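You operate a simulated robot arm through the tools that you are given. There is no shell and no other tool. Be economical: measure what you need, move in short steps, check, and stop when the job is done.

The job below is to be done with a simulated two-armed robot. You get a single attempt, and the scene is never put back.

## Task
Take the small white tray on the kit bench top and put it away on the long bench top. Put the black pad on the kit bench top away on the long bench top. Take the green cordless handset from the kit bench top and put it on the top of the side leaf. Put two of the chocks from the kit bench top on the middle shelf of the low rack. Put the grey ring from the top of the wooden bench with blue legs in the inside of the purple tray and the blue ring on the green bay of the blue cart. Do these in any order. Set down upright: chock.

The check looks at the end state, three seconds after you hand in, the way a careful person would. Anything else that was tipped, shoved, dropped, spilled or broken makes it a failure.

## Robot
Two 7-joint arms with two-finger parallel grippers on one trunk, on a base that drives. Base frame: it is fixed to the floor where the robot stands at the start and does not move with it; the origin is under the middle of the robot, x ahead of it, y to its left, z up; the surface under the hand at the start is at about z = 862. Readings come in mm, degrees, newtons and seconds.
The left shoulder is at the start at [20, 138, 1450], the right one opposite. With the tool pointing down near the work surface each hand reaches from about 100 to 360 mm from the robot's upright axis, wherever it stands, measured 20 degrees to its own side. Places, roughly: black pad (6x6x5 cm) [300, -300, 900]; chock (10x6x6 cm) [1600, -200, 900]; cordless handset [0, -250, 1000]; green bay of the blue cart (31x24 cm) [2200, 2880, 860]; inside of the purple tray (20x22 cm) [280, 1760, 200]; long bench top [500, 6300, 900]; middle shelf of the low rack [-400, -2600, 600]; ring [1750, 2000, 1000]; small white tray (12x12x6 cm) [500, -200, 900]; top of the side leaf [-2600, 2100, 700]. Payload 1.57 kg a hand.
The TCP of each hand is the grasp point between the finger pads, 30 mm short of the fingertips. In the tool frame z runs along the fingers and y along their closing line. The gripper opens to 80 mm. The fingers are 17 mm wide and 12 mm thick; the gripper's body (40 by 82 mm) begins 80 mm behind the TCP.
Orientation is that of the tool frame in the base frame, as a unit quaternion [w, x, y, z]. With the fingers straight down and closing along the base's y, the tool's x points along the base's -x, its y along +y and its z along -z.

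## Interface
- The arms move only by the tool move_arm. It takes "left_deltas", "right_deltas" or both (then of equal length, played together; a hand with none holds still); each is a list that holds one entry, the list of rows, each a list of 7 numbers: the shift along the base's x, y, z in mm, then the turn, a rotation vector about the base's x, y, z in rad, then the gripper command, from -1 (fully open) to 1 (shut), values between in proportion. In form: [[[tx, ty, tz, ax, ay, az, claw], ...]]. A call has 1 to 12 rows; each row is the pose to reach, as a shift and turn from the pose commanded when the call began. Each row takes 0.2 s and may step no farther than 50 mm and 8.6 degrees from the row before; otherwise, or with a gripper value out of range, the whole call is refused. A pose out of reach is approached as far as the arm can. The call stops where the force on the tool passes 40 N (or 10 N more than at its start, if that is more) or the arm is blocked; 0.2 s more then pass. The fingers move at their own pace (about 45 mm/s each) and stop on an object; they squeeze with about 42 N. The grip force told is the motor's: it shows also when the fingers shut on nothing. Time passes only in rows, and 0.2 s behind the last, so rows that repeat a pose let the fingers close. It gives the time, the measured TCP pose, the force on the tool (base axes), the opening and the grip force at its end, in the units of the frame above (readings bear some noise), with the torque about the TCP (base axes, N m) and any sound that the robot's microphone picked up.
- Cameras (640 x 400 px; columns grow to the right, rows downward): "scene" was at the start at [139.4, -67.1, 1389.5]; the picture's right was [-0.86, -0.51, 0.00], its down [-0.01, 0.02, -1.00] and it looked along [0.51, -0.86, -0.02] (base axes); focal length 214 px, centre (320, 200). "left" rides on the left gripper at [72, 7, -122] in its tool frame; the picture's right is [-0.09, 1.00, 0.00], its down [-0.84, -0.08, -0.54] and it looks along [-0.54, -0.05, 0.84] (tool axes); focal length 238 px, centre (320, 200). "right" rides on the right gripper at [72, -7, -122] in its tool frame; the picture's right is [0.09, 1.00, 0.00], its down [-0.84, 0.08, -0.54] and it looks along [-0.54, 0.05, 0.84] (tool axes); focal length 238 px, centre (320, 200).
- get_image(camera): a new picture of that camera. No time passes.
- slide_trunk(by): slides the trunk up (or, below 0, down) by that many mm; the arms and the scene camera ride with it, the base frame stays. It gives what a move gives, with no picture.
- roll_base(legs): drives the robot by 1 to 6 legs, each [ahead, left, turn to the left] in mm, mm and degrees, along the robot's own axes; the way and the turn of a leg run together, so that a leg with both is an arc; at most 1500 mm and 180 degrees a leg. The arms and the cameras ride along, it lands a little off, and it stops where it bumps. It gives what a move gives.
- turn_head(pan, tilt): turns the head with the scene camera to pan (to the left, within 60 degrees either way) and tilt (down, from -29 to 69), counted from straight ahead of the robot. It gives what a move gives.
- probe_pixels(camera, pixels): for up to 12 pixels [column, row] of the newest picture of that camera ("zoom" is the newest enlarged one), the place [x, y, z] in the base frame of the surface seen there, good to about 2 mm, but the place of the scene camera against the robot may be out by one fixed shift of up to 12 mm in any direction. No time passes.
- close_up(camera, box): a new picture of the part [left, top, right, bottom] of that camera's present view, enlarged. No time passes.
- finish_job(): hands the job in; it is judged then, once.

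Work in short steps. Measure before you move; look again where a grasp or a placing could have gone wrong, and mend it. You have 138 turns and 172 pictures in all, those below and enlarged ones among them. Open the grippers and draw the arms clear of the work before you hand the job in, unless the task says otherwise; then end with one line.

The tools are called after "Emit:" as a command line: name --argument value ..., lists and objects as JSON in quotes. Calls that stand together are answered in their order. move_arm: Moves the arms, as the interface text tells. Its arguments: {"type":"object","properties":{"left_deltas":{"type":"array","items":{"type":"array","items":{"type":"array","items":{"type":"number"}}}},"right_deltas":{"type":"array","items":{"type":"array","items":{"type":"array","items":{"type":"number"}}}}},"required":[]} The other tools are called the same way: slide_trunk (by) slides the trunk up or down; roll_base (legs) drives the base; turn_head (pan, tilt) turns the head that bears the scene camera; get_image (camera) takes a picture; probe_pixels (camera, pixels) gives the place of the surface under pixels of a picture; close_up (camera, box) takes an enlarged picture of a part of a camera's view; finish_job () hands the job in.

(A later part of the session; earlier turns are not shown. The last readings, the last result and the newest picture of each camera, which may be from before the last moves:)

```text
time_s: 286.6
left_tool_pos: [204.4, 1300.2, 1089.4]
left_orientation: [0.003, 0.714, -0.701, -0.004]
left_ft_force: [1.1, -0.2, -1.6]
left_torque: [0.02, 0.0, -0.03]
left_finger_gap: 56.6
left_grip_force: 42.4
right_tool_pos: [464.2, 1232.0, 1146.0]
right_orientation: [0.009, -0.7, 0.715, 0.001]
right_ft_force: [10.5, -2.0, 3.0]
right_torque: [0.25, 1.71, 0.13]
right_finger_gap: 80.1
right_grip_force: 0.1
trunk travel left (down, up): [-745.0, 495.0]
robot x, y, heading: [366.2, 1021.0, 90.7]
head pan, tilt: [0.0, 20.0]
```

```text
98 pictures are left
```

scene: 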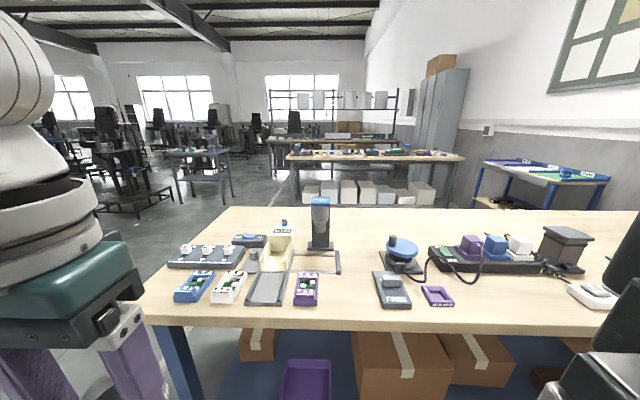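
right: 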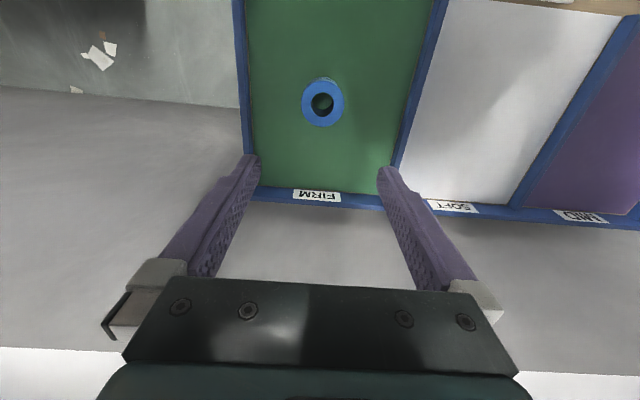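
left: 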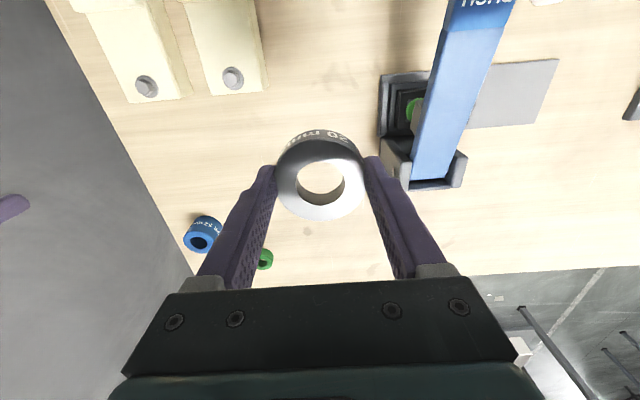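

The right wrist bumped the head. I'll move the right hand forward and out to the right, then lower the trunk in two slides.

Emit:
move_arm --right_deltas '[[[15, 30, 0, 0, 0, 0, -1], [55, 40, 0, 0, 0, 0, -1], [100, 30, 0, 0, 0, 0, -1], [145, 10, 0, 0, 0, 0, -1], [180, -20, 0, 0, 0, 0, -1], [200, -50, 0, 0, 0, 0, -1]]]'

Emit:
slide_trunk --by -380

Emit:
slide_trunk --by -300

Emit:
get_image --camera "scene"

```text
time_s: 288.0
left_tool_pos: [203.2, 1300.6, 1089.5]
left_orientation: [0.003, 0.714, -0.7, -0.004]
left_ft_force: [-1.4, -0.1, -1.5]
left_torque: [-0.02, 0.0, 0.02]
left_finger_gap: 56.7
left_grip_force: 42.4
right_tool_pos: [676.3, 1203.6, 1145.7]
right_orientation: [0.005, -0.7, 0.714, 0.006]
right_ft_force: [-0.4, -0.4, 0.4]
right_torque: [-0.01, 0.02, -0.01]
right_finger_gap: 79.9
right_grip_force: 0.2
right hand out of reach, approached as far as the arm can: row 5, 6
trunk travel left (down, up): [-745.0, 495.0]
robot x, y, heading: [367.2, 1021.3, 90.6]
head pan, tilt: [0.0, 20.0]
```

```text
time_s: 291.7
left_tool_pos: [203.3, 1300.4, 709.1]
left_orientation: [0.003, 0.714, -0.7, -0.004]
left_ft_force: [-0.1, -0.4, -2.1]
left_torque: [0.0, 0.0, 0.0]
left_finger_gap: 56.5
left_grip_force: 41.9
right_tool_pos: [677.5, 1203.4, 764.8]
right_orientation: [0.007, -0.699, 0.715, 0.004]
right_ft_force: [0.6, 0.3, -0.4]
right_torque: [0.01, 0.01, -0.01]
right_finger_gap: 80.0
right_grip_force: 0.0
trunk travel left (down, up): [-365.0, 875.0]
robot x, y, heading: [364.8, 1022.7, 90.6]
head pan, tilt: [0.0, 20.0]
```

```text
time_s: 294.7
left_tool_pos: [203.3, 1300.7, 409.8]
left_orientation: [0.004, 0.714, -0.7, -0.004]
left_ft_force: [-0.4, -0.1, -0.7]
left_torque: [0.0, -0.02, 0.02]
left_finger_gap: 56.7
left_grip_force: 41.9
right_tool_pos: [676.9, 1204.8, 466.0]
right_orientation: [0.007, -0.7, 0.715, 0.005]
right_ft_force: [-0.8, 0.1, 0.6]
right_torque: [0.0, -0.02, 0.03]
right_finger_gap: 80.0
right_grip_force: 0.0
trunk travel left (down, up): [-65.0, 1175.0]
robot x, y, heading: [366.7, 1024.7, 90.5]
head pan, tilt: [0.0, 20.0]
```

```text
97 pictures are left
```

scene: 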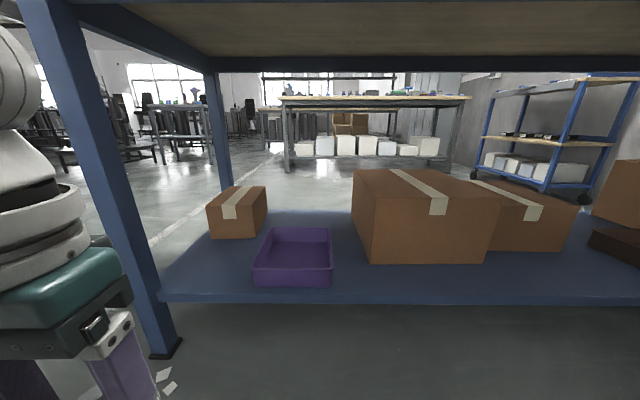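

The shelf is in clear view below the top. I'll lower the left hand to z≈340, then drive right 50 and forward 320.

Emit:
move_arm --left_deltas '[[[0, 0, -35, 0, 0, 0, 1], [0, 0, -68, 0, 0, 0, 1]]]'

Emit:
roll_base --legs '[[0, -60, -0.5], [320, 0, 0]]'

Emit:
get_image --camera "left"

Emit:
get_image --camera "scene"

```text
time_s: 295.3
left_tool_pos: [203.9, 1301.6, 341.8]
left_orientation: [0.004, 0.713, -0.701, -0.004]
left_ft_force: [0.4, -0.1, -1.0]
left_torque: [-0.02, 0.0, -0.02]
left_finger_gap: 56.6
left_grip_force: 41.8
right_tool_pos: [677.4, 1203.9, 465.4]
right_orientation: [0.006, -0.699, 0.715, 0.004]
right_ft_force: [0.0, 0.0, -0.2]
right_torque: [0.01, 0.0, 0.0]
right_finger_gap: 80.1
right_grip_force: 0.0
trunk travel left (down, up): [-65.0, 1175.0]
robot x, y, heading: [363.2, 1021.1, 90.6]
head pan, tilt: [0.0, 20.0]
```

```text
time_s: 298.0
left_tool_pos: [265.1, 1545.1, 331.4]
left_orientation: [0.021, 0.71, -0.703, 0.013]
left_ft_force: [-0.1, 0.0, -0.6]
left_torque: [0.02, 0.01, 0.0]
left_finger_gap: 56.7
left_grip_force: 42.4
right_tool_pos: [738.1, 1449.7, 459.4]
right_orientation: [-0.009, -0.696, 0.718, -0.015]
right_ft_force: [0.8, -0.1, 0.2]
right_torque: [0.01, 0.03, -0.02]
right_finger_gap: 80.2
right_grip_force: 0.0
trunk travel left (down, up): [-65.0, 1175.0]
robot x, y, heading: [425.1, 1338.9, 90.1]
head pan, tilt: [0.0, 20.0]
```

```text
96 pictures are left
```

left: 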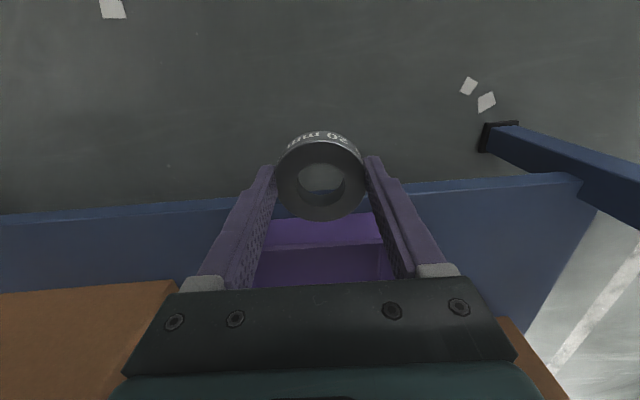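

```text
95 pictures are left
```

scene: 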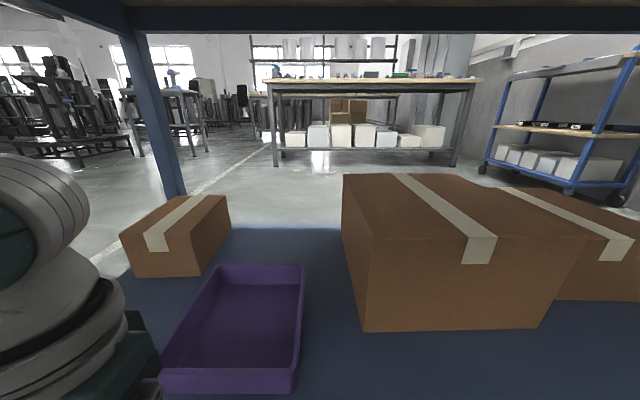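

The hands came only 245 mm forward while the base reads 318, and both tools are slightly tilted — something is being pressed. I'll read again and probe to see the actual camera position.

Emit:
turn_head --pan 0 --tilt 30

Emit:
get_image --camera "scene"

Emit:
probe_pixels --camera "scene" --pixels '[[235, 265], [270, 225], [390, 240], [300, 340], [230, 325], [280, 320], [220, 230]]'

Emit:
probe_pixels --camera "left" --pixels '[[250, 260], [320, 240], [450, 200], [100, 300], [200, 220]]'

```text
time_s: 298.7
left_tool_pos: [264.8, 1546.3, 330.3]
left_orientation: [0.021, 0.71, -0.704, 0.014]
left_ft_force: [-0.4, -0.6, -0.3]
left_torque: [-0.02, 0.03, -0.01]
left_finger_gap: 56.7
left_grip_force: 42.2
right_tool_pos: [737.2, 1448.7, 458.1]
right_orientation: [-0.01, -0.697, 0.717, -0.013]
right_ft_force: [0.2, 0.2, 0.9]
right_torque: [0.01, 0.01, 0.03]
right_finger_gap: 80.1
right_grip_force: 0.0
trunk travel left (down, up): [-65.0, 1175.0]
robot x, y, heading: [421.6, 1337.0, 90.2]
head pan, tilt: [0.0, 30.0]
```

```text
94 pictures are left
```

scene: 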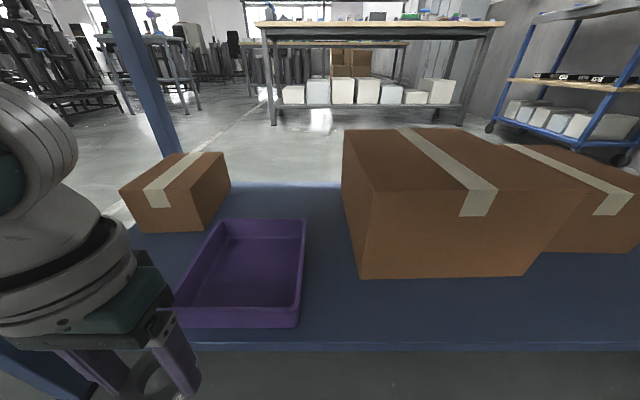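

```text
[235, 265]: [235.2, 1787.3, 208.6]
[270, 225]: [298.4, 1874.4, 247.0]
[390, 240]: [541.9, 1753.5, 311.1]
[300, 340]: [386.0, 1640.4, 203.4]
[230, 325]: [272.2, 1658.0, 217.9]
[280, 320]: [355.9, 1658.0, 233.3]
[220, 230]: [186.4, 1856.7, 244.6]
```

```text
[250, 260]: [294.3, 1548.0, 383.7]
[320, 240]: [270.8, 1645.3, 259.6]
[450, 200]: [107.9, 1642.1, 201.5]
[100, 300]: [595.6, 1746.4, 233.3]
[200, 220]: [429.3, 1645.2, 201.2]
```

Positions of shelf and tray are unchanged, so the upper body is probably touching the bench's front edge. I'll back off 100 mm and check that the readings recover.

Emit:
roll_base --legs '[[-100, 0, 0]]'

Emit:
turn_head --pan 0 --tilt -15

Emit:
get_image --camera "scene"

Emit:
probe_pixels --camera "scene" --pixels '[[320, 140], [320, 100], [320, 60], [320, 30], [320, 170], [200, 100], [450, 100]]'

```text
time_s: 299.9
left_tool_pos: [265.0, 1529.9, 343.8]
left_orientation: [0.003, 0.71, -0.704, -0.005]
left_ft_force: [0.1, 0.7, -1.3]
left_torque: [-0.03, 0.0, -0.03]
left_finger_gap: 56.6
left_grip_force: 41.3
right_tool_pos: [735.7, 1426.7, 465.6]
right_orientation: [0.008, -0.697, 0.717, 0.008]
right_ft_force: [-1.0, 0.2, 0.2]
right_torque: [-0.11, 0.02, -0.01]
right_finger_gap: 80.0
right_grip_force: 0.1
trunk travel left (down, up): [-65.0, 1175.0]
robot x, y, heading: [424.7, 1241.3, 90.2]
head pan, tilt: [0.0, 30.0]
```

```text
time_s: 301.0
left_tool_pos: [264.4, 1524.1, 343.3]
left_orientation: [0.003, 0.71, -0.704, -0.005]
left_ft_force: [0.0, 0.0, -1.3]
left_torque: [0.01, 0.02, -0.02]
left_finger_gap: 56.8
left_grip_force: 42.1
right_tool_pos: [737.0, 1422.1, 464.9]
right_orientation: [0.006, -0.696, 0.718, 0.004]
right_ft_force: [0.0, -0.3, 0.2]
right_torque: [0.0, 0.02, -0.01]
right_finger_gap: 79.9
right_grip_force: 0.0
trunk travel left (down, up): [-65.0, 1175.0]
robot x, y, heading: [423.4, 1239.8, 89.8]
head pan, tilt: [0.0, -15.0]
```

```text
93 pictures are left
```

scene: 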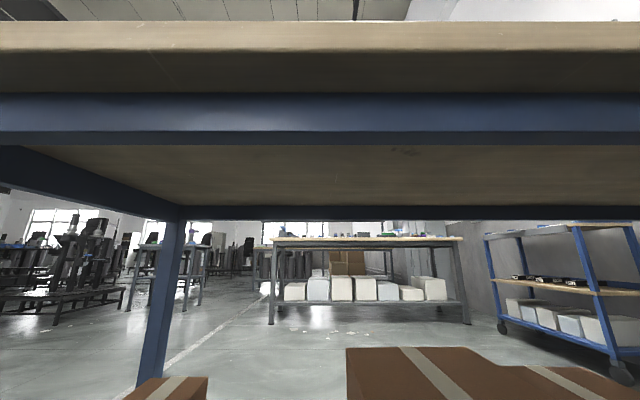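

```text
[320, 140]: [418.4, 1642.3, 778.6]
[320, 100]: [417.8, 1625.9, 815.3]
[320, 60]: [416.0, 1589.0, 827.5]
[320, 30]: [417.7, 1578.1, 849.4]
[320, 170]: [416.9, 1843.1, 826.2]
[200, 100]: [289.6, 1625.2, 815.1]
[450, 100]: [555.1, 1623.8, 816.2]
```

Readings recovered; the bench front edge (y≈1577, z 780–863) limits the body to about y 1260. I'll lower the trunk the last 60 mm and extend the left arm forward instead.

Emit:
slide_trunk --by -60

Emit:
move_arm --left_deltas '[[[0, 0, 30, 0, 0, 0, 1], [0, 20, 55, 0, 0, 0, 1], [5, 60, 55, 0, 0, 0, 1], [10, 100, 55, 0, 0, 0, 1], [15, 140, 55, 0, 0, 0, 1], [20, 170, 55, 0, 0, 0, 1], [20, 190, 55, 0, 0, 0, 1], [20, 190, 55, 0, 0, 0, 1]]]'

Emit:
get_image --camera "left"

```text
time_s: 302.0
left_tool_pos: [265.4, 1523.6, 281.9]
left_orientation: [0.003, 0.71, -0.704, -0.004]
left_ft_force: [0.1, -0.1, -1.3]
left_torque: [-0.03, 0.01, 0.0]
left_finger_gap: 56.7
left_grip_force: 42.4
right_tool_pos: [737.3, 1420.1, 404.7]
right_orientation: [0.007, -0.697, 0.717, 0.006]
right_ft_force: [0.3, -0.2, -0.3]
right_torque: [-0.01, -0.03, -0.01]
right_finger_gap: 80.2
right_grip_force: 0.1
trunk travel left (down, up): [-5.0, 1235.0]
robot x, y, heading: [424.7, 1241.3, 89.9]
head pan, tilt: [0.0, -15.0]
```

```text
time_s: 303.8
left_tool_pos: [284.4, 1711.6, 338.4]
left_orientation: [0.001, 0.71, -0.704, -0.004]
left_ft_force: [0.8, -0.1, -1.2]
left_torque: [0.03, -0.02, -0.01]
left_finger_gap: 56.5
left_grip_force: 41.9
right_tool_pos: [735.8, 1420.5, 405.5]
right_orientation: [0.006, -0.697, 0.717, 0.005]
right_ft_force: [0.1, 0.0, -0.6]
right_torque: [0.01, -0.02, 0.02]
right_finger_gap: 80.1
right_grip_force: 0.0
trunk travel left (down, up): [-5.0, 1235.0]
robot x, y, heading: [428.6, 1241.7, 89.8]
head pan, tilt: [0.0, -15.0]
```

```text
92 pictures are left
```

left: 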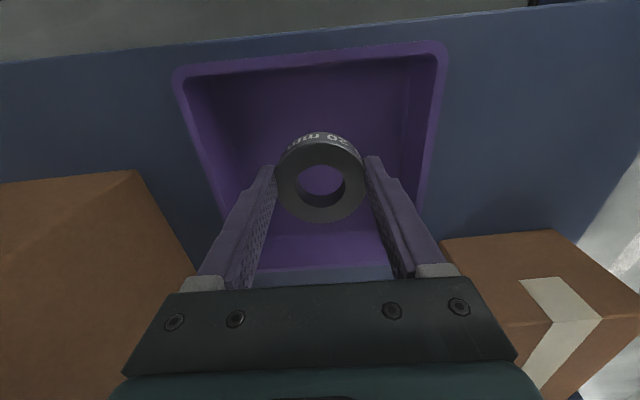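

The hand is over the tray. I'll lower the ring to just above the tray floor (TCP ≈244).

Emit:
move_arm --left_deltas '[[[0, 15, -30, 0, 0, 0, 1], [0, 25, -60, 0, 0, 0, 1], [0, 25, -85, 0, 0, 0, 1], [0, 25, -94, 0, 0, 0, 1]]]'

Emit:
move_arm --left_deltas '[[[0, 0, -2, 0, 0, 0, 1], [0, 0, -4, 0, 0, 0, 1]]]'

Emit:
move_arm --left_deltas '[[[0, 0, -1, 0, 0, 0, 1], [0, 0, -2, 0, 0, 0, 1]]]'

```text
time_s: 304.8
left_tool_pos: [278.6, 1691.8, 259.3]
left_orientation: [0.002, 0.711, -0.704, -0.005]
left_ft_force: [-0.3, -0.5, -0.6]
left_torque: [-0.04, 0.0, -0.03]
left_finger_gap: 56.6
left_grip_force: 41.8
left hand out of reach, approached as far as the arm can: row 1, 2, 3, 4
right_tool_pos: [737.6, 1420.6, 404.5]
right_orientation: [0.007, -0.696, 0.718, 0.004]
right_ft_force: [-0.7, -0.9, 0.4]
right_torque: [0.01, -0.01, 0.01]
right_finger_gap: 79.8
right_grip_force: 0.2
trunk travel left (down, up): [-5.0, 1235.0]
robot x, y, heading: [424.5, 1239.2, 89.9]
head pan, tilt: [0.0, -15.0]
```

```text
time_s: 305.4
left_tool_pos: [277.0, 1690.0, 256.1]
left_orientation: [0.004, 0.71, -0.704, -0.004]
left_ft_force: [-0.4, -0.7, -2.7]
left_torque: [-0.04, 0.01, 0.0]
left_finger_gap: 56.8
left_grip_force: 41.9
right_tool_pos: [736.7, 1421.0, 405.7]
right_orientation: [0.007, -0.696, 0.718, 0.005]
right_ft_force: [0.1, -0.5, -0.5]
right_torque: [0.01, 0.0, 0.02]
right_finger_gap: 80.1
right_grip_force: 0.1
trunk travel left (down, up): [-5.0, 1235.0]
robot x, y, heading: [425.6, 1240.4, 90.1]
head pan, tilt: [0.0, -15.0]
```

```text
time_s: 306.0
left_tool_pos: [278.6, 1690.3, 254.0]
left_orientation: [0.004, 0.71, -0.704, -0.004]
left_ft_force: [-0.6, 0.8, -1.5]
left_torque: [-0.01, 0.03, -0.03]
left_finger_gap: 56.7
left_grip_force: 42.3
right_tool_pos: [737.3, 1420.5, 404.1]
right_orientation: [0.007, -0.696, 0.718, 0.006]
right_ft_force: [0.5, -1.0, -0.5]
right_torque: [-0.01, -0.03, -0.01]
right_finger_gap: 80.1
right_grip_force: 0.2
trunk travel left (down, up): [-5.0, 1235.0]
robot x, y, heading: [420.0, 1242.8, 89.8]
head pan, tilt: [0.0, -15.0]
```

Reach ends at y≈1690, z≈254 — a bit close to the tray's front wall. I'll drive 22 mm forward (still clear of the bench edge), which carries the ring away from that wall.

Emit:
roll_base --legs '[[22, 0, 0]]'

Emit:
get_image --camera "left"

Emit:
probe_pixels --camera "left" --pixels '[[320, 60], [320, 90], [320, 110], [320, 210], [250, 120], [400, 120]]'

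```text
time_s: 306.8
left_tool_pos: [277.0, 1705.7, 252.4]
left_orientation: [0.005, 0.711, -0.704, -0.003]
left_ft_force: [0.2, -1.3, -2.1]
left_torque: [0.03, 0.0, -0.02]
left_finger_gap: 56.6
left_grip_force: 42.0
right_tool_pos: [736.5, 1436.6, 402.9]
right_orientation: [0.005, -0.697, 0.717, 0.004]
right_ft_force: [1.2, 0.0, -0.7]
right_torque: [0.05, -0.05, 0.01]
right_finger_gap: 79.9
right_grip_force: 0.1
trunk travel left (down, up): [-5.0, 1235.0]
robot x, y, heading: [427.4, 1262.7, 90.2]
head pan, tilt: [0.0, -15.0]
```

```text
91 pictures are left
```

left: 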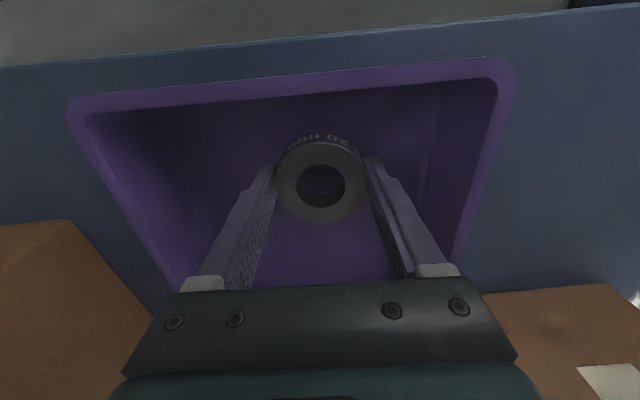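

```text
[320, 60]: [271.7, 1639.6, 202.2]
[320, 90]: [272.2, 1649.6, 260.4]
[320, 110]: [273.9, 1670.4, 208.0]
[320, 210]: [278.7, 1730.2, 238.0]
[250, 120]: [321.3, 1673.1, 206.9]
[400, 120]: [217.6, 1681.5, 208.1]
```

The ring is fully inside, spanning y 1677–1735, about 12 mm above the floor. I'll lower it on, giving a little in y.

Emit:
move_arm --left_deltas '[[[0, -3, -4, 0, 0, 0, 1], [0, -5, -8, 0, 0, 0, 1]]]'

Emit:
move_arm --left_deltas '[[[0, -1, -2, 0, 0, 0, 1], [0, -2, -4, 0, 0, 0, 1]]]'

```text
time_s: 307.4
left_tool_pos: [276.7, 1704.5, 246.0]
left_orientation: [0.005, 0.71, -0.704, -0.003]
left_ft_force: [-0.1, 0.1, -1.0]
left_torque: [0.03, -0.01, 0.0]
left_finger_gap: 56.7
left_grip_force: 42.0
right_tool_pos: [735.8, 1441.0, 404.6]
right_orientation: [0.007, -0.697, 0.717, 0.004]
right_ft_force: [0.1, 1.0, -0.8]
right_torque: [0.05, -0.03, -0.02]
right_finger_gap: 79.8
right_grip_force: 0.0
trunk travel left (down, up): [-5.0, 1235.0]
robot x, y, heading: [425.9, 1263.9, 90.0]
head pan, tilt: [0.0, -15.0]
```

```text
time_s: 308.0
left_tool_pos: [277.1, 1702.9, 242.0]
left_orientation: [0.004, 0.71, -0.704, -0.003]
left_ft_force: [0.9, -0.7, -1.3]
left_torque: [-0.02, 0.01, 0.0]
left_finger_gap: 56.6
left_grip_force: 41.7
right_tool_pos: [735.8, 1441.0, 404.3]
right_orientation: [0.007, -0.697, 0.717, 0.005]
right_ft_force: [0.4, -0.3, 0.5]
right_torque: [0.0, 0.02, -0.02]
right_finger_gap: 80.2
right_grip_force: 0.0
trunk travel left (down, up): [-5.0, 1235.0]
robot x, y, heading: [422.2, 1260.9, 89.8]
head pan, tilt: [0.0, -15.0]
```

Bottom now about 2 mm above the floor. I'll lower 2 mm more, open, and rise out of the tray.

Emit:
move_arm --left_deltas '[[[0, 0, -1, 0, 0, 0, 1], [0, 0, -2, 0, 0, 0, 1], [0, 0, -2, 0, 0, 0, -0.2], [0, 0, -2, 0, 0, 0, -1], [0, 0, -2, 0, 0, 0, -1], [0, 0, 20, 0, 0, 0, -1], [0, 0, 60, 0, 0, 0, -1], [0, 0, 95, 0, 0, 0, -1]]]'

Emit:
get_image --camera "left"

```text
time_s: 309.8
left_tool_pos: [277.0, 1706.7, 337.6]
left_orientation: [0.005, 0.711, -0.703, -0.004]
left_ft_force: [0.4, -0.7, 0.1]
left_torque: [-0.01, 0.01, 0.0]
left_finger_gap: 80.1
left_grip_force: 0.0
right_tool_pos: [736.2, 1443.0, 405.0]
right_orientation: [0.007, -0.697, 0.717, 0.006]
right_ft_force: [-0.3, -0.2, 0.6]
right_torque: [0.01, -0.01, -0.01]
right_finger_gap: 80.0
right_grip_force: 0.1
trunk travel left (down, up): [-5.0, 1235.0]
robot x, y, heading: [422.2, 1265.8, 90.1]
head pan, tilt: [0.0, -15.0]
```

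```text
90 pictures are left
```

left: 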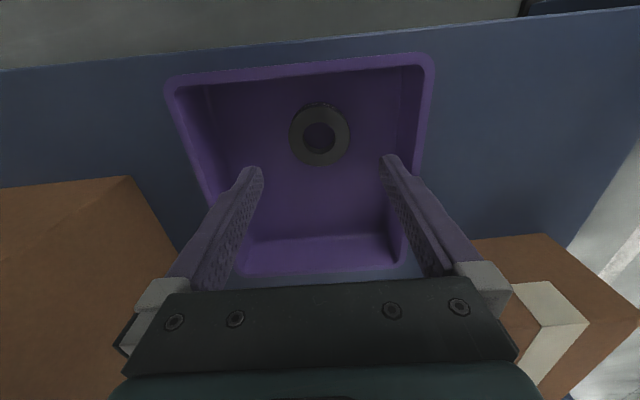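

The grey ring lies flat in the purple tray at (320,135). I'll back out, raise the trunk well above the bench wall, and cross back to the south side of the kit bench for the pad.

Emit:
roll_base --legs '[[-350, 0, 0]]'

Emit:
slide_trunk --by 400

Emit:
slide_trunk --by 400

Emit:
slide_trunk --by 170

Emit:
turn_head --pan 0 --tilt 50

Emit:
roll_base --legs '[[0, -350, 0], [-1000, 0, 0], [-880, 0, 0], [0, 340, 0]]'

Emit:
get_image --camera "scene"

```text
time_s: 312.1
left_tool_pos: [276.1, 1355.2, 337.2]
left_orientation: [0.004, 0.712, -0.703, -0.004]
left_ft_force: [-0.2, -0.1, 1.0]
left_torque: [0.03, 0.02, -0.06]
left_finger_gap: 80.2
left_grip_force: 0.0
right_tool_pos: [736.5, 1093.1, 405.4]
right_orientation: [0.007, -0.697, 0.717, 0.005]
right_ft_force: [0.6, 0.1, -0.6]
right_torque: [0.0, 0.0, -0.04]
right_finger_gap: 80.1
right_grip_force: 0.1
trunk travel left (down, up): [-5.0, 1235.0]
robot x, y, heading: [424.9, 912.9, 90.3]
head pan, tilt: [0.0, -15.0]
```

```text
time_s: 315.9
left_tool_pos: [275.6, 1353.0, 737.9]
left_orientation: [0.005, 0.711, -0.703, -0.004]
left_ft_force: [1.3, 0.5, 0.6]
left_torque: [0.04, 0.0, 0.02]
left_finger_gap: 79.8
left_grip_force: 0.0
right_tool_pos: [736.4, 1091.2, 805.4]
right_orientation: [0.006, -0.698, 0.716, 0.005]
right_ft_force: [1.0, 0.0, -0.4]
right_torque: [-0.02, 0.01, 0.0]
right_finger_gap: 80.2
right_grip_force: 0.1
trunk travel left (down, up): [-405.0, 835.0]
robot x, y, heading: [424.4, 908.6, 90.1]
head pan, tilt: [0.0, -15.0]
```

```text
time_s: 319.8
left_tool_pos: [277.4, 1353.1, 1137.6]
left_orientation: [0.004, 0.711, -0.703, -0.004]
left_ft_force: [0.1, 0.2, 0.5]
left_torque: [0.0, 0.0, 0.0]
left_finger_gap: 80.2
left_grip_force: 0.0
right_tool_pos: [736.5, 1091.2, 1204.6]
right_orientation: [0.007, -0.698, 0.716, 0.005]
right_ft_force: [0.3, 0.3, 0.2]
right_torque: [-0.01, -0.01, -0.01]
right_finger_gap: 79.7
right_grip_force: 0.0
trunk travel left (down, up): [-805.0, 435.0]
robot x, y, heading: [425.6, 910.8, 90.2]
head pan, tilt: [0.0, -15.0]
```

```text
time_s: 321.7
left_tool_pos: [276.0, 1353.5, 1308.1]
left_orientation: [0.004, 0.712, -0.702, -0.004]
left_ft_force: [0.6, 0.4, 0.4]
left_torque: [0.01, -0.03, -0.02]
left_finger_gap: 79.8
left_grip_force: 0.0
right_tool_pos: [736.2, 1090.6, 1375.4]
right_orientation: [0.006, -0.698, 0.716, 0.005]
right_ft_force: [0.3, -0.4, -0.3]
right_torque: [-0.02, 0.0, 0.0]
right_finger_gap: 80.2
right_grip_force: 0.0
trunk travel left (down, up): [-975.0, 265.0]
robot x, y, heading: [419.0, 911.4, 90.3]
head pan, tilt: [0.0, -15.0]
```

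```text
time_s: 323.0
left_tool_pos: [276.1, 1353.1, 1307.1]
left_orientation: [0.004, 0.711, -0.703, -0.003]
left_ft_force: [-0.2, -0.1, 0.1]
left_torque: [0.01, -0.02, 0.02]
left_finger_gap: 80.1
left_grip_force: 0.0
right_tool_pos: [736.8, 1091.7, 1374.5]
right_orientation: [0.007, -0.698, 0.716, 0.005]
right_ft_force: [0.0, -0.4, 0.3]
right_torque: [-0.03, -0.01, -0.02]
right_finger_gap: 79.9
right_grip_force: 0.1
trunk travel left (down, up): [-975.0, 265.0]
robot x, y, heading: [424.6, 910.8, 90.2]
head pan, tilt: [0.0, 50.0]
```

```text
time_s: 336.2
left_tool_pos: [297.8, -536.2, 1306.9]
left_orientation: [0.003, 0.713, -0.701, -0.003]
left_ft_force: [-0.2, 1.5, 0.0]
left_torque: [0.04, 0.01, -0.02]
left_finger_gap: 79.9
left_grip_force: 0.0
right_tool_pos: [759.6, -795.8, 1375.4]
right_orientation: [0.005, -0.7, 0.714, 0.005]
right_ft_force: [0.1, -0.2, -0.4]
right_torque: [0.0, 0.0, -0.02]
right_finger_gap: 79.9
right_grip_force: 0.0
trunk travel left (down, up): [-975.0, 265.0]
robot x, y, heading: [447.3, -978.0, 90.7]
head pan, tilt: [0.0, 50.0]
```

```text
89 pictures are left
```

scene: 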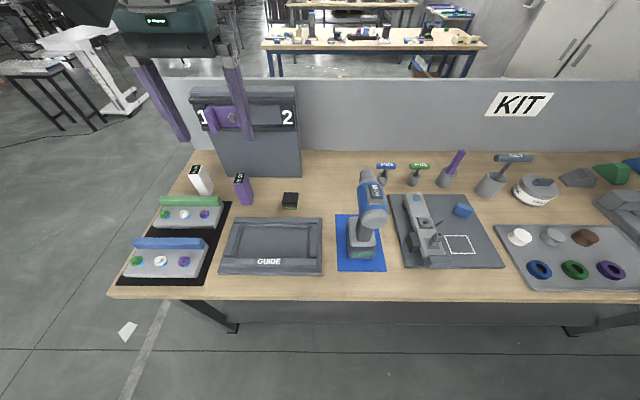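

Crossing went well; the pad is at (290,200). I'll pull the left hand back to a good reach position, lower the trunk to its start height, and drive up to the bench.

Emit:
move_arm --left_deltas '[[[10, -45, 0, 0, 0, 0, -1], [20, -90, 0, 0, 0, 0, -1], [35, -135, 0, 0, 0, 0, -1], [50, -180, 0, 0, 0, 0, -1], [50, -190, 0, 0, 0, 0, -1]]]'

Emit:
slide_trunk --by -130

Emit:
roll_base --legs '[[412, 26, -0.7]]'

Emit:
get_image --camera "left"

```text
time_s: 337.4
left_tool_pos: [348.7, -725.9, 1306.4]
left_orientation: [0.005, 0.714, -0.7, -0.003]
left_ft_force: [1.0, 0.3, -1.2]
left_torque: [-0.02, 0.0, -0.02]
left_finger_gap: 80.0
left_grip_force: 0.1
right_tool_pos: [759.1, -796.0, 1374.4]
right_orientation: [0.006, -0.7, 0.714, 0.005]
right_ft_force: [0.7, -0.9, 0.0]
right_torque: [0.04, 0.05, 0.0]
right_finger_gap: 79.9
right_grip_force: 0.0
trunk travel left (down, up): [-975.0, 265.0]
robot x, y, heading: [448.9, -979.0, 90.4]
head pan, tilt: [0.0, 50.0]
```

```text
time_s: 339.0
left_tool_pos: [347.9, -725.0, 1178.0]
left_orientation: [0.003, 0.713, -0.701, -0.004]
left_ft_force: [1.3, -0.9, -0.4]
left_torque: [-0.01, -0.02, 0.01]
left_finger_gap: 79.9
left_grip_force: 0.2
right_tool_pos: [760.0, -795.3, 1243.4]
right_orientation: [0.006, -0.7, 0.714, 0.005]
right_ft_force: [0.7, 0.3, 0.3]
right_torque: [0.0, 0.01, -0.01]
right_finger_gap: 79.8
right_grip_force: 0.1
trunk travel left (down, up): [-845.0, 395.0]
robot x, y, heading: [449.0, -978.5, 90.4]
head pan, tilt: [0.0, 50.0]
```

```text
time_s: 341.6
left_tool_pos: [319.6, -312.8, 1178.0]
left_orientation: [0.003, 0.712, -0.702, -0.004]
left_ft_force: [0.4, 0.0, -0.4]
left_torque: [-0.01, -0.04, 0.0]
left_finger_gap: 80.0
left_grip_force: 0.0
right_tool_pos: [730.9, -383.4, 1244.5]
right_orientation: [0.006, -0.698, 0.716, 0.005]
right_ft_force: [-0.5, 0.0, -0.1]
right_torque: [-0.01, -0.01, -0.03]
right_finger_gap: 79.9
right_grip_force: 0.0
trunk travel left (down, up): [-845.0, 395.0]
robot x, y, heading: [418.8, -564.1, 90.3]
head pan, tilt: [0.0, 50.0]
```

```text
88 pictures are left
```

left: 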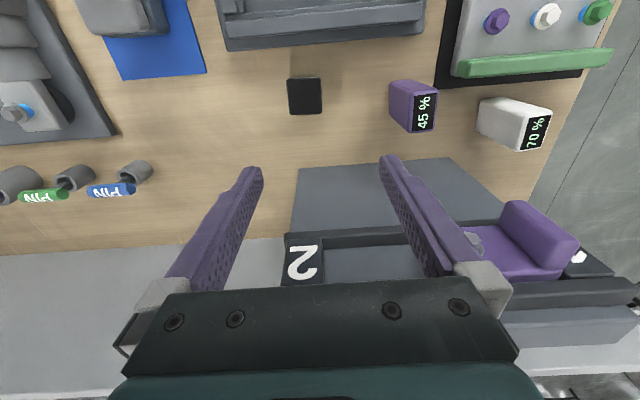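

The pad is at (304,96). I'll probe its corners.

Emit:
close_up --camera "left" --box '[264, 60, 344, 130]'

Emit:
probe_pixels --camera "left" --pixels '[[289, 80], [319, 80], [291, 112], [320, 112], [304, 96], [304, 110], [290, 96], [319, 96], [345, 96]]'

```text
5.71 times, centred on (304, 95) of left
```

zoom: 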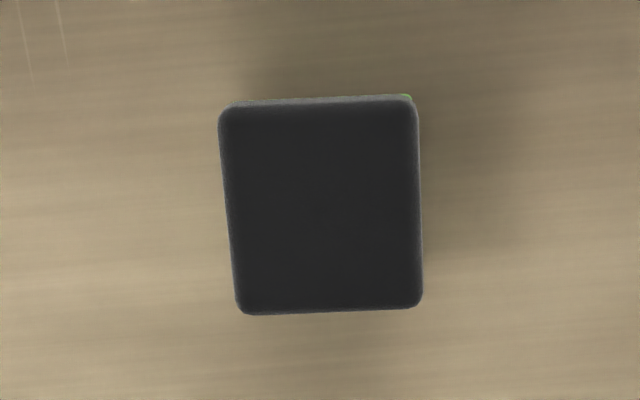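

```text
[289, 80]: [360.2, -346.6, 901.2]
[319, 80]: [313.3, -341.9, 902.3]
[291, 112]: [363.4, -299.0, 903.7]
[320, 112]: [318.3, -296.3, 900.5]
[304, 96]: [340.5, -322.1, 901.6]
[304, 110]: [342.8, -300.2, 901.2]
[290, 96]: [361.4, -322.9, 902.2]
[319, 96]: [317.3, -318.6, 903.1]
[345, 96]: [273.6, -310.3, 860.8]
```

Pad: center ≈ [339,-321], about 48 wide in x, turned −6.5° from the hand. I'll align and go down to z≈975 to check.

Emit:
move_arm --left_deltas '[[[10, -4, -30, 0, 0, -0.06, -1], [19, -8, -70, 0, 0, -0.113, -1], [19, -8, -115, 0, 0, -0.113, -1], [19, -8, -160, 0, 0, -0.113, -1], [19, -8, -205, 0, 0, -0.113, -1]]]'

Emit:
get_image --camera "left"

```text
time_s: 342.8
left_tool_pos: [340.2, -319.2, 969.4]
left_orientation: [-0.004, -0.671, 0.741, 0.006]
left_ft_force: [-0.6, 0.3, -0.2]
left_torque: [0.02, 0.01, -0.03]
left_finger_gap: 80.0
left_grip_force: 0.1
right_tool_pos: [730.4, -383.6, 1244.5]
right_orientation: [0.006, -0.698, 0.716, 0.005]
right_ft_force: [-0.2, -0.4, 0.8]
right_torque: [0.01, 0.01, -0.03]
right_finger_gap: 80.1
right_grip_force: 0.0
trunk travel left (down, up): [-845.0, 395.0]
robot x, y, heading: [418.9, -566.5, 90.5]
head pan, tilt: [0.0, 50.0]
```

```text
86 pictures are left
```

left: 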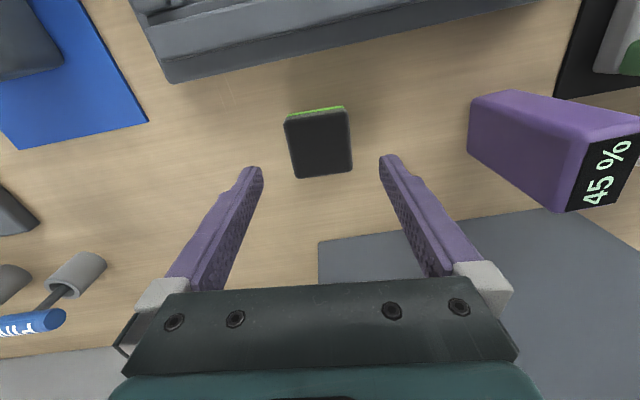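

Centred (319,143). I'll descend to 895 first and check it was reached.

Emit:
move_arm --left_deltas '[[[0, -1, -40, 0, 0, 0, -1], [0, -1, -70, 0, 0, 0, -1], [0, -1, -74, 0, 0, 0, -1]]]'

Emit:
get_image --camera "left"

```text
time_s: 343.6
left_tool_pos: [339.7, -321.3, 898.1]
left_orientation: [-0.003, -0.671, 0.741, 0.004]
left_ft_force: [-0.4, 0.0, -0.9]
left_torque: [-0.01, -0.03, 0.02]
left_finger_gap: 80.0
left_grip_force: 0.0
right_tool_pos: [730.0, -383.0, 1244.3]
right_orientation: [0.005, -0.698, 0.716, 0.006]
right_ft_force: [0.2, 0.6, -0.1]
right_torque: [0.02, 0.05, 0.0]
right_finger_gap: 79.8
right_grip_force: 0.1
trunk travel left (down, up): [-845.0, 395.0]
robot x, y, heading: [420.0, -565.3, 90.2]
head pan, tilt: [0.0, 50.0]
```

```text
85 pictures are left
```

left: 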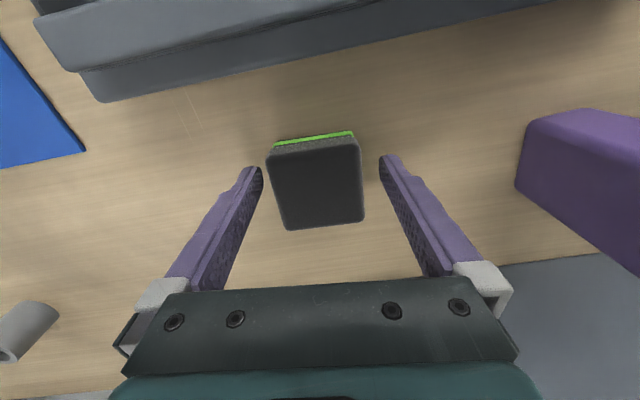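

In place. I'll close, and lift.

Emit:
move_arm --left_deltas '[[[0, 0, -2, 0, 0, 0, -1], [0, 0, -2, 0, 0, 0, 1], [0, 0, -2, 0, 0, 0, 1], [0, 0, -2, 0, 0, 0, 1], [0, 0, -2, 0, 0, 0, 1], [0, 0, 30, 0, 0, 0, 1], [0, 0, 75, 0, 0, 0, 1], [0, 0, 120, 0, 0, 0, 1], [0, 0, 165, 0, 0, 0, 1], [0, 0, 210, 0, 0, 0, 1], [0, 0, 255, 0, 0, 0, 1], [0, 0, 290, 0, 0, 0, 1]]]'

Emit:
get_image --camera "left"

```text
time_s: 346.1
left_tool_pos: [337.3, -322.1, 1188.3]
left_orientation: [-0.004, -0.671, 0.741, 0.005]
left_ft_force: [-0.2, 0.6, -0.2]
left_torque: [0.02, -0.01, 0.01]
left_finger_gap: 53.1
left_grip_force: 42.0
right_tool_pos: [730.0, -384.0, 1244.2]
right_orientation: [0.006, -0.698, 0.716, 0.005]
right_ft_force: [1.0, -0.9, 0.4]
right_torque: [0.02, -0.01, 0.0]
right_finger_gap: 79.8
right_grip_force: 0.1
trunk travel left (down, up): [-845.0, 395.0]
robot x, y, heading: [420.9, -562.0, 90.2]
head pan, tilt: [0.0, 50.0]
```

```text
84 pictures are left
```

left: 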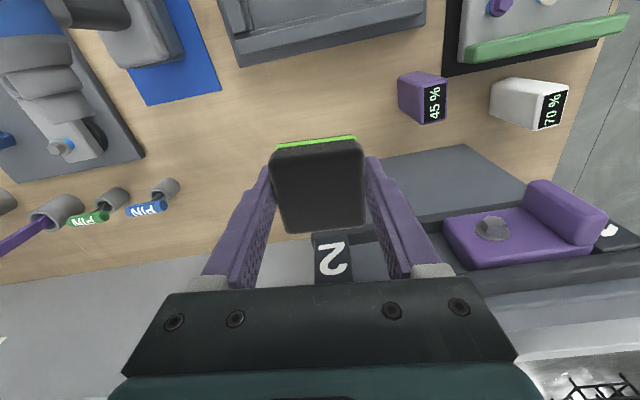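

Pad held (gap 53), bottom 34 mm below the TCP. I'll raise the trunk 150 mm, sidestep to the aisle line x≈−280 and drive north to the long bench.

Emit:
slide_trunk --by 150

Emit:
roll_base --legs '[[0, 720, 0], [1450, 0, 0], [1450, 0, 0], [1450, 0, 0], [1450, 0, 0]]'

Emit:
turn_head --pan 0 --tilt 45

Emit:
get_image --camera "scene"

```text
time_s: 347.9
left_tool_pos: [336.2, -322.6, 1338.0]
left_orientation: [-0.003, -0.672, 0.74, 0.004]
left_ft_force: [0.0, -0.6, -0.3]
left_torque: [-0.03, 0.0, 0.01]
left_finger_gap: 53.1
left_grip_force: 42.0
right_tool_pos: [731.2, -383.3, 1394.8]
right_orientation: [0.005, -0.698, 0.716, 0.005]
right_ft_force: [0.3, 0.6, -0.3]
right_torque: [0.01, 0.01, -0.01]
right_finger_gap: 79.9
right_grip_force: 0.1
trunk travel left (down, up): [-995.0, 245.0]
robot x, y, heading: [422.3, -560.4, 90.4]
head pan, tilt: [0.0, 50.0]
```

```text
time_s: 379.0
left_tool_pos: [-587.8, 5455.9, 1338.5]
left_orientation: [-0.003, -0.683, 0.73, 0.004]
left_ft_force: [0.0, 0.5, -0.6]
left_torque: [0.02, 0.02, -0.01]
left_finger_gap: 53.0
left_grip_force: 42.0
right_tool_pos: [-193.4, 5406.6, 1394.1]
right_orientation: [-0.006, 0.71, -0.704, -0.006]
right_ft_force: [-0.5, -0.6, -0.2]
right_torque: [-0.02, 0.01, -0.02]
right_finger_gap: 80.0
right_grip_force: 0.1
trunk travel left (down, up): [-995.0, 245.0]
robot x, y, heading: [-498.6, 5213.6, 92.1]
head pan, tilt: [0.0, 50.0]
```

```text
time_s: 379.6
left_tool_pos: [-587.8, 5456.3, 1338.4]
left_orientation: [-0.003, -0.683, 0.731, 0.003]
left_ft_force: [-0.1, 0.3, -0.5]
left_torque: [0.03, -0.01, 0.02]
left_finger_gap: 53.3
left_grip_force: 42.5
right_tool_pos: [-193.4, 5406.9, 1395.8]
right_orientation: [-0.005, 0.71, -0.705, -0.005]
right_ft_force: [0.2, 0.5, 0.5]
right_torque: [-0.01, -0.02, -0.02]
right_finger_gap: 79.9
right_grip_force: 0.1
trunk travel left (down, up): [-995.0, 245.0]
robot x, y, heading: [-499.6, 5216.0, 91.9]
head pan, tilt: [0.0, 45.0]
```

```text
83 pictures are left
```

scene: 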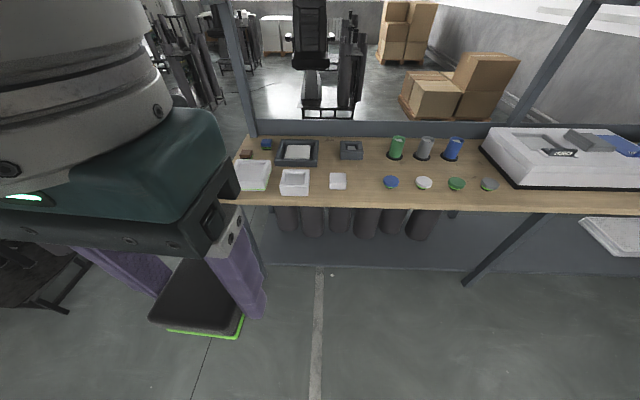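

The gap between the white block (338,181) and the blue cap (391,182) is free. I'll lower the trunk to working height, drive up and look down there.

Emit:
slide_trunk --by -170

Emit:
roll_base --legs '[[625, -242, -2]]'

Emit:
get_image --camera "left"

Emit:
probe_pixels --camera "left" --pixels '[[320, 60], [250, 100], [400, 100], [320, 100], [220, 60], [420, 60], [320, 30]]'

```text
time_s: 381.6
left_tool_pos: [-588.5, 5455.1, 1168.8]
left_orientation: [-0.003, -0.683, 0.73, 0.004]
left_ft_force: [0.5, -0.3, 0.1]
left_torque: [0.01, -0.02, 0.02]
left_finger_gap: 53.1
left_grip_force: 42.2
right_tool_pos: [-193.2, 5405.7, 1224.2]
right_orientation: [-0.006, 0.709, -0.705, -0.006]
right_ft_force: [-0.7, 0.2, -0.3]
right_torque: [-0.02, 0.04, -0.02]
right_finger_gap: 80.0
right_grip_force: 0.0
trunk travel left (down, up): [-825.0, 415.0]
robot x, y, heading: [-499.9, 5215.7, 92.0]
head pan, tilt: [0.0, 45.0]
```

```text
time_s: 385.3
left_tool_pos: [-353.3, 6095.2, 1168.1]
left_orientation: [-0.003, -0.672, 0.74, 0.004]
left_ft_force: [0.2, -0.2, -0.2]
left_torque: [-0.01, 0.0, -0.05]
left_finger_gap: 52.8
left_grip_force: 41.4
right_tool_pos: [40.6, 6034.2, 1223.8]
right_orientation: [0.005, -0.699, 0.715, 0.005]
right_ft_force: [0.5, 0.5, 0.2]
right_torque: [0.03, -0.01, -0.01]
right_finger_gap: 80.0
right_grip_force: 0.1
trunk travel left (down, up): [-825.0, 415.0]
robot x, y, heading: [-271.2, 5854.5, 90.3]
head pan, tilt: [0.0, 45.0]
```

```text
82 pictures are left
```

left: 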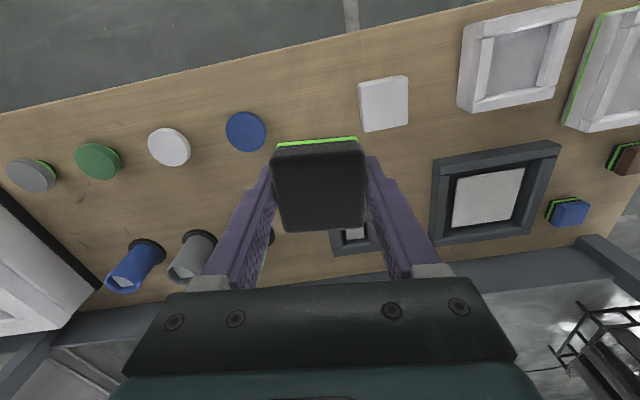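

```text
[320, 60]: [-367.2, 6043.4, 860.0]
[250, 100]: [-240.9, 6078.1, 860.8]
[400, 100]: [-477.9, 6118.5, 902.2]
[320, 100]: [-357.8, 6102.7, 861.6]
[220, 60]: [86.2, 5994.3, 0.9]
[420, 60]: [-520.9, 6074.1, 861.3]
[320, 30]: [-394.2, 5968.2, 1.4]
```

Clear between −440 and −285. I'll lower the pad straight down to just above the surface.

Emit:
move_arm --left_deltas '[[[-6, 0, -45, 0, 0, 0, 1], [-6, 0, -90, 0, 0, 0, 1], [-6, 0, -135, 0, 0, 0, 1], [-6, 0, -180, 0, 0, 0, 1], [-6, 0, -225, 0, 0, 0, 1], [-6, 0, -255, 0, 0, 0, 1], [-6, 0, -266, 0, 0, 0, 1]]]'

Emit:
move_arm --left_deltas '[[[0, 0, -2, 0, 0, 0, 1], [0, 0, -3, 0, 0, 0, 1]]]'

Emit:
move_arm --left_deltas '[[[0, 0, -1, 0, 0, 0, 1], [0, 0, -2, 0, 0, 0, 1]]]'

```text
time_s: 386.9
left_tool_pos: [-360.0, 6094.8, 901.1]
left_orientation: [-0.003, -0.671, 0.742, 0.004]
left_ft_force: [-1.0, 0.2, -0.6]
left_torque: [-0.04, -0.02, 0.02]
left_finger_gap: 52.8
left_grip_force: 42.1
right_tool_pos: [40.8, 6034.0, 1224.3]
right_orientation: [0.006, -0.699, 0.715, 0.006]
right_ft_force: [-0.5, -0.1, -0.1]
right_torque: [0.0, 0.0, 0.01]
right_finger_gap: 80.1
right_grip_force: 0.0
trunk travel left (down, up): [-825.0, 415.0]
robot x, y, heading: [-272.4, 5853.7, 90.5]
head pan, tilt: [0.0, 45.0]
```

```text
time_s: 387.5
left_tool_pos: [-359.1, 6097.2, 899.3]
left_orientation: [-0.004, -0.672, 0.74, 0.004]
left_ft_force: [-0.1, -0.1, -0.4]
left_torque: [0.03, 0.01, 0.0]
left_finger_gap: 52.9
left_grip_force: 41.7
right_tool_pos: [39.2, 6035.0, 1223.9]
right_orientation: [0.005, -0.699, 0.715, 0.006]
right_ft_force: [-0.3, -0.8, 1.1]
right_torque: [0.03, 0.0, 0.01]
right_finger_gap: 80.1
right_grip_force: 0.0
trunk travel left (down, up): [-825.0, 415.0]
robot x, y, heading: [-272.8, 5852.5, 90.3]
head pan, tilt: [0.0, 45.0]
```

```text
time_s: 388.1
left_tool_pos: [-359.9, 6096.2, 896.3]
left_orientation: [-0.004, -0.671, 0.741, 0.004]
left_ft_force: [-0.1, 0.3, -0.1]
left_torque: [0.0, -0.01, 0.01]
left_finger_gap: 53.0
left_grip_force: 42.6
right_tool_pos: [40.9, 6035.1, 1225.0]
right_orientation: [0.005, -0.699, 0.715, 0.005]
right_ft_force: [0.0, 0.5, -0.2]
right_torque: [0.01, 0.0, -0.01]
right_finger_gap: 80.0
right_grip_force: 0.1
trunk travel left (down, up): [-825.0, 415.0]
robot x, y, heading: [-269.3, 5852.6, 90.5]
head pan, tilt: [0.0, 45.0]
```

Almost on the surface; 2 mm more, then open and lift.

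Emit:
move_arm --left_deltas '[[[0, 0, -1, 0, 0, 0, 1], [0, 0, -2, 0, 0, 0, 1], [0, 0, -2, 0, 0, 0, -0.3], [0, 0, -2, 0, 0, 0, -1], [0, 0, -2, 0, 0, 0, -1], [0, 0, 30, 0, 0, 0, -1], [0, 0, 75, 0, 0, 0, -1], [0, 0, 120, 0, 0, 0, -1], [0, 0, 165, 0, 0, 0, -1], [0, 0, 210, 0, 0, 0, -1], [0, 0, 255, 0, 0, 0, -1], [0, 0, 290, 0, 0, 0, -1]]]'

Emit:
get_image --camera "left"

```text
time_s: 390.7
left_tool_pos: [-357.7, 6094.4, 1187.3]
left_orientation: [-0.005, -0.673, 0.74, 0.006]
left_ft_force: [0.2, -0.2, 0.6]
left_torque: [0.01, 0.03, 0.03]
left_finger_gap: 80.0
left_grip_force: 0.1
right_tool_pos: [40.7, 6034.8, 1224.1]
right_orientation: [0.006, -0.699, 0.715, 0.006]
right_ft_force: [0.4, 0.9, 0.2]
right_torque: [-0.01, -0.02, 0.03]
right_finger_gap: 79.9
right_grip_force: 0.0
trunk travel left (down, up): [-825.0, 415.0]
robot x, y, heading: [-269.5, 5853.4, 90.3]
head pan, tilt: [0.0, 45.0]
```

```text
81 pictures are left
```

left: 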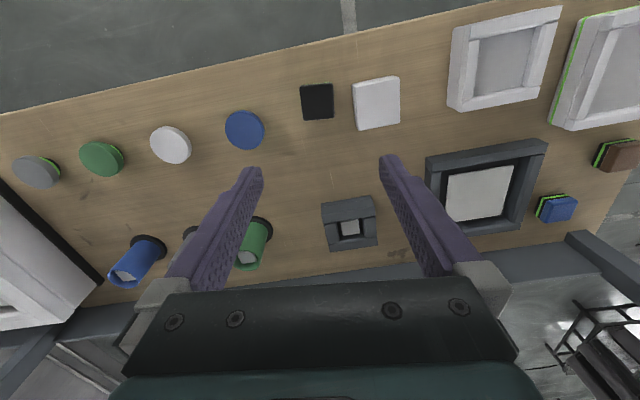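

The pad sits at (317,101) between its neighbours. Next the chocks: I'll raise the trunk and drive back south past the kit bench.

Emit:
slide_trunk --by 150

Emit:
roll_base --legs '[[-1400, 0, 0], [-1400, 0, 0], [-1400, 0, 0], [-1400, 0, 0], [-1250, 0, 0]]'

Emit:
turn_head --pan -50 --tilt 25

Emit:
get_image --camera "scene"

```text
time_s: 392.4
left_tool_pos: [-359.0, 6096.2, 1335.8]
left_orientation: [-0.003, -0.671, 0.741, 0.004]
left_ft_force: [-0.7, 0.3, 0.1]
left_torque: [0.0, 0.0, 0.0]
left_finger_gap: 80.2
left_grip_force: 0.1
right_tool_pos: [40.4, 6035.7, 1375.2]
right_orientation: [0.004, -0.699, 0.715, 0.005]
right_ft_force: [0.3, -0.2, -0.8]
right_torque: [-0.02, 0.03, 0.01]
right_finger_gap: 79.9
right_grip_force: 0.1
trunk travel left (down, up): [-975.0, 265.0]
robot x, y, heading: [-273.0, 5852.5, 90.7]
head pan, tilt: [0.0, 45.0]
```

```text
time_s: 425.3
left_tool_pos: [-504.9, -804.0, 1335.2]
left_orientation: [-0.003, -0.66, 0.751, 0.004]
left_ft_force: [0.1, -0.2, 0.4]
left_torque: [0.0, -0.03, 0.0]
left_finger_gap: 80.1
left_grip_force: 0.1
right_tool_pos: [-108.8, -878.3, 1374.8]
right_orientation: [0.006, -0.688, 0.726, 0.005]
right_ft_force: [0.9, 0.1, 0.2]
right_torque: [0.0, 0.0, 0.0]
right_finger_gap: 80.1
right_grip_force: 0.0
trunk travel left (down, up): [-975.0, 265.0]
robot x, y, heading: [-424.0, -1047.2, 88.7]
head pan, tilt: [0.0, 45.0]
```

```text
time_s: 426.5
left_tool_pos: [-506.2, -805.3, 1335.9]
left_orientation: [-0.004, -0.66, 0.751, 0.003]
left_ft_force: [-0.9, 0.2, -0.2]
left_torque: [-0.02, 0.02, 0.04]
left_finger_gap: 79.8
left_grip_force: 0.0
right_tool_pos: [-108.3, -877.7, 1374.5]
right_orientation: [0.006, -0.687, 0.726, 0.005]
right_ft_force: [-0.5, -0.4, 0.1]
right_torque: [0.0, -0.03, -0.01]
right_finger_gap: 80.2
right_grip_force: 0.0
trunk travel left (down, up): [-975.0, 265.0]
robot x, y, heading: [-428.8, -1047.6, 88.8]
head pan, tilt: [-50.0, 25.0]
```

```text
80 pictures are left
```

scene: 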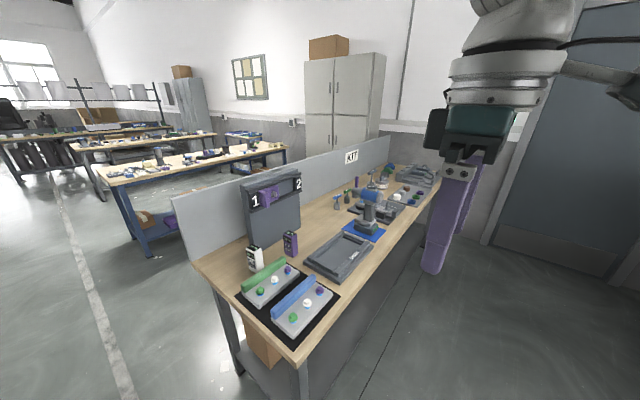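

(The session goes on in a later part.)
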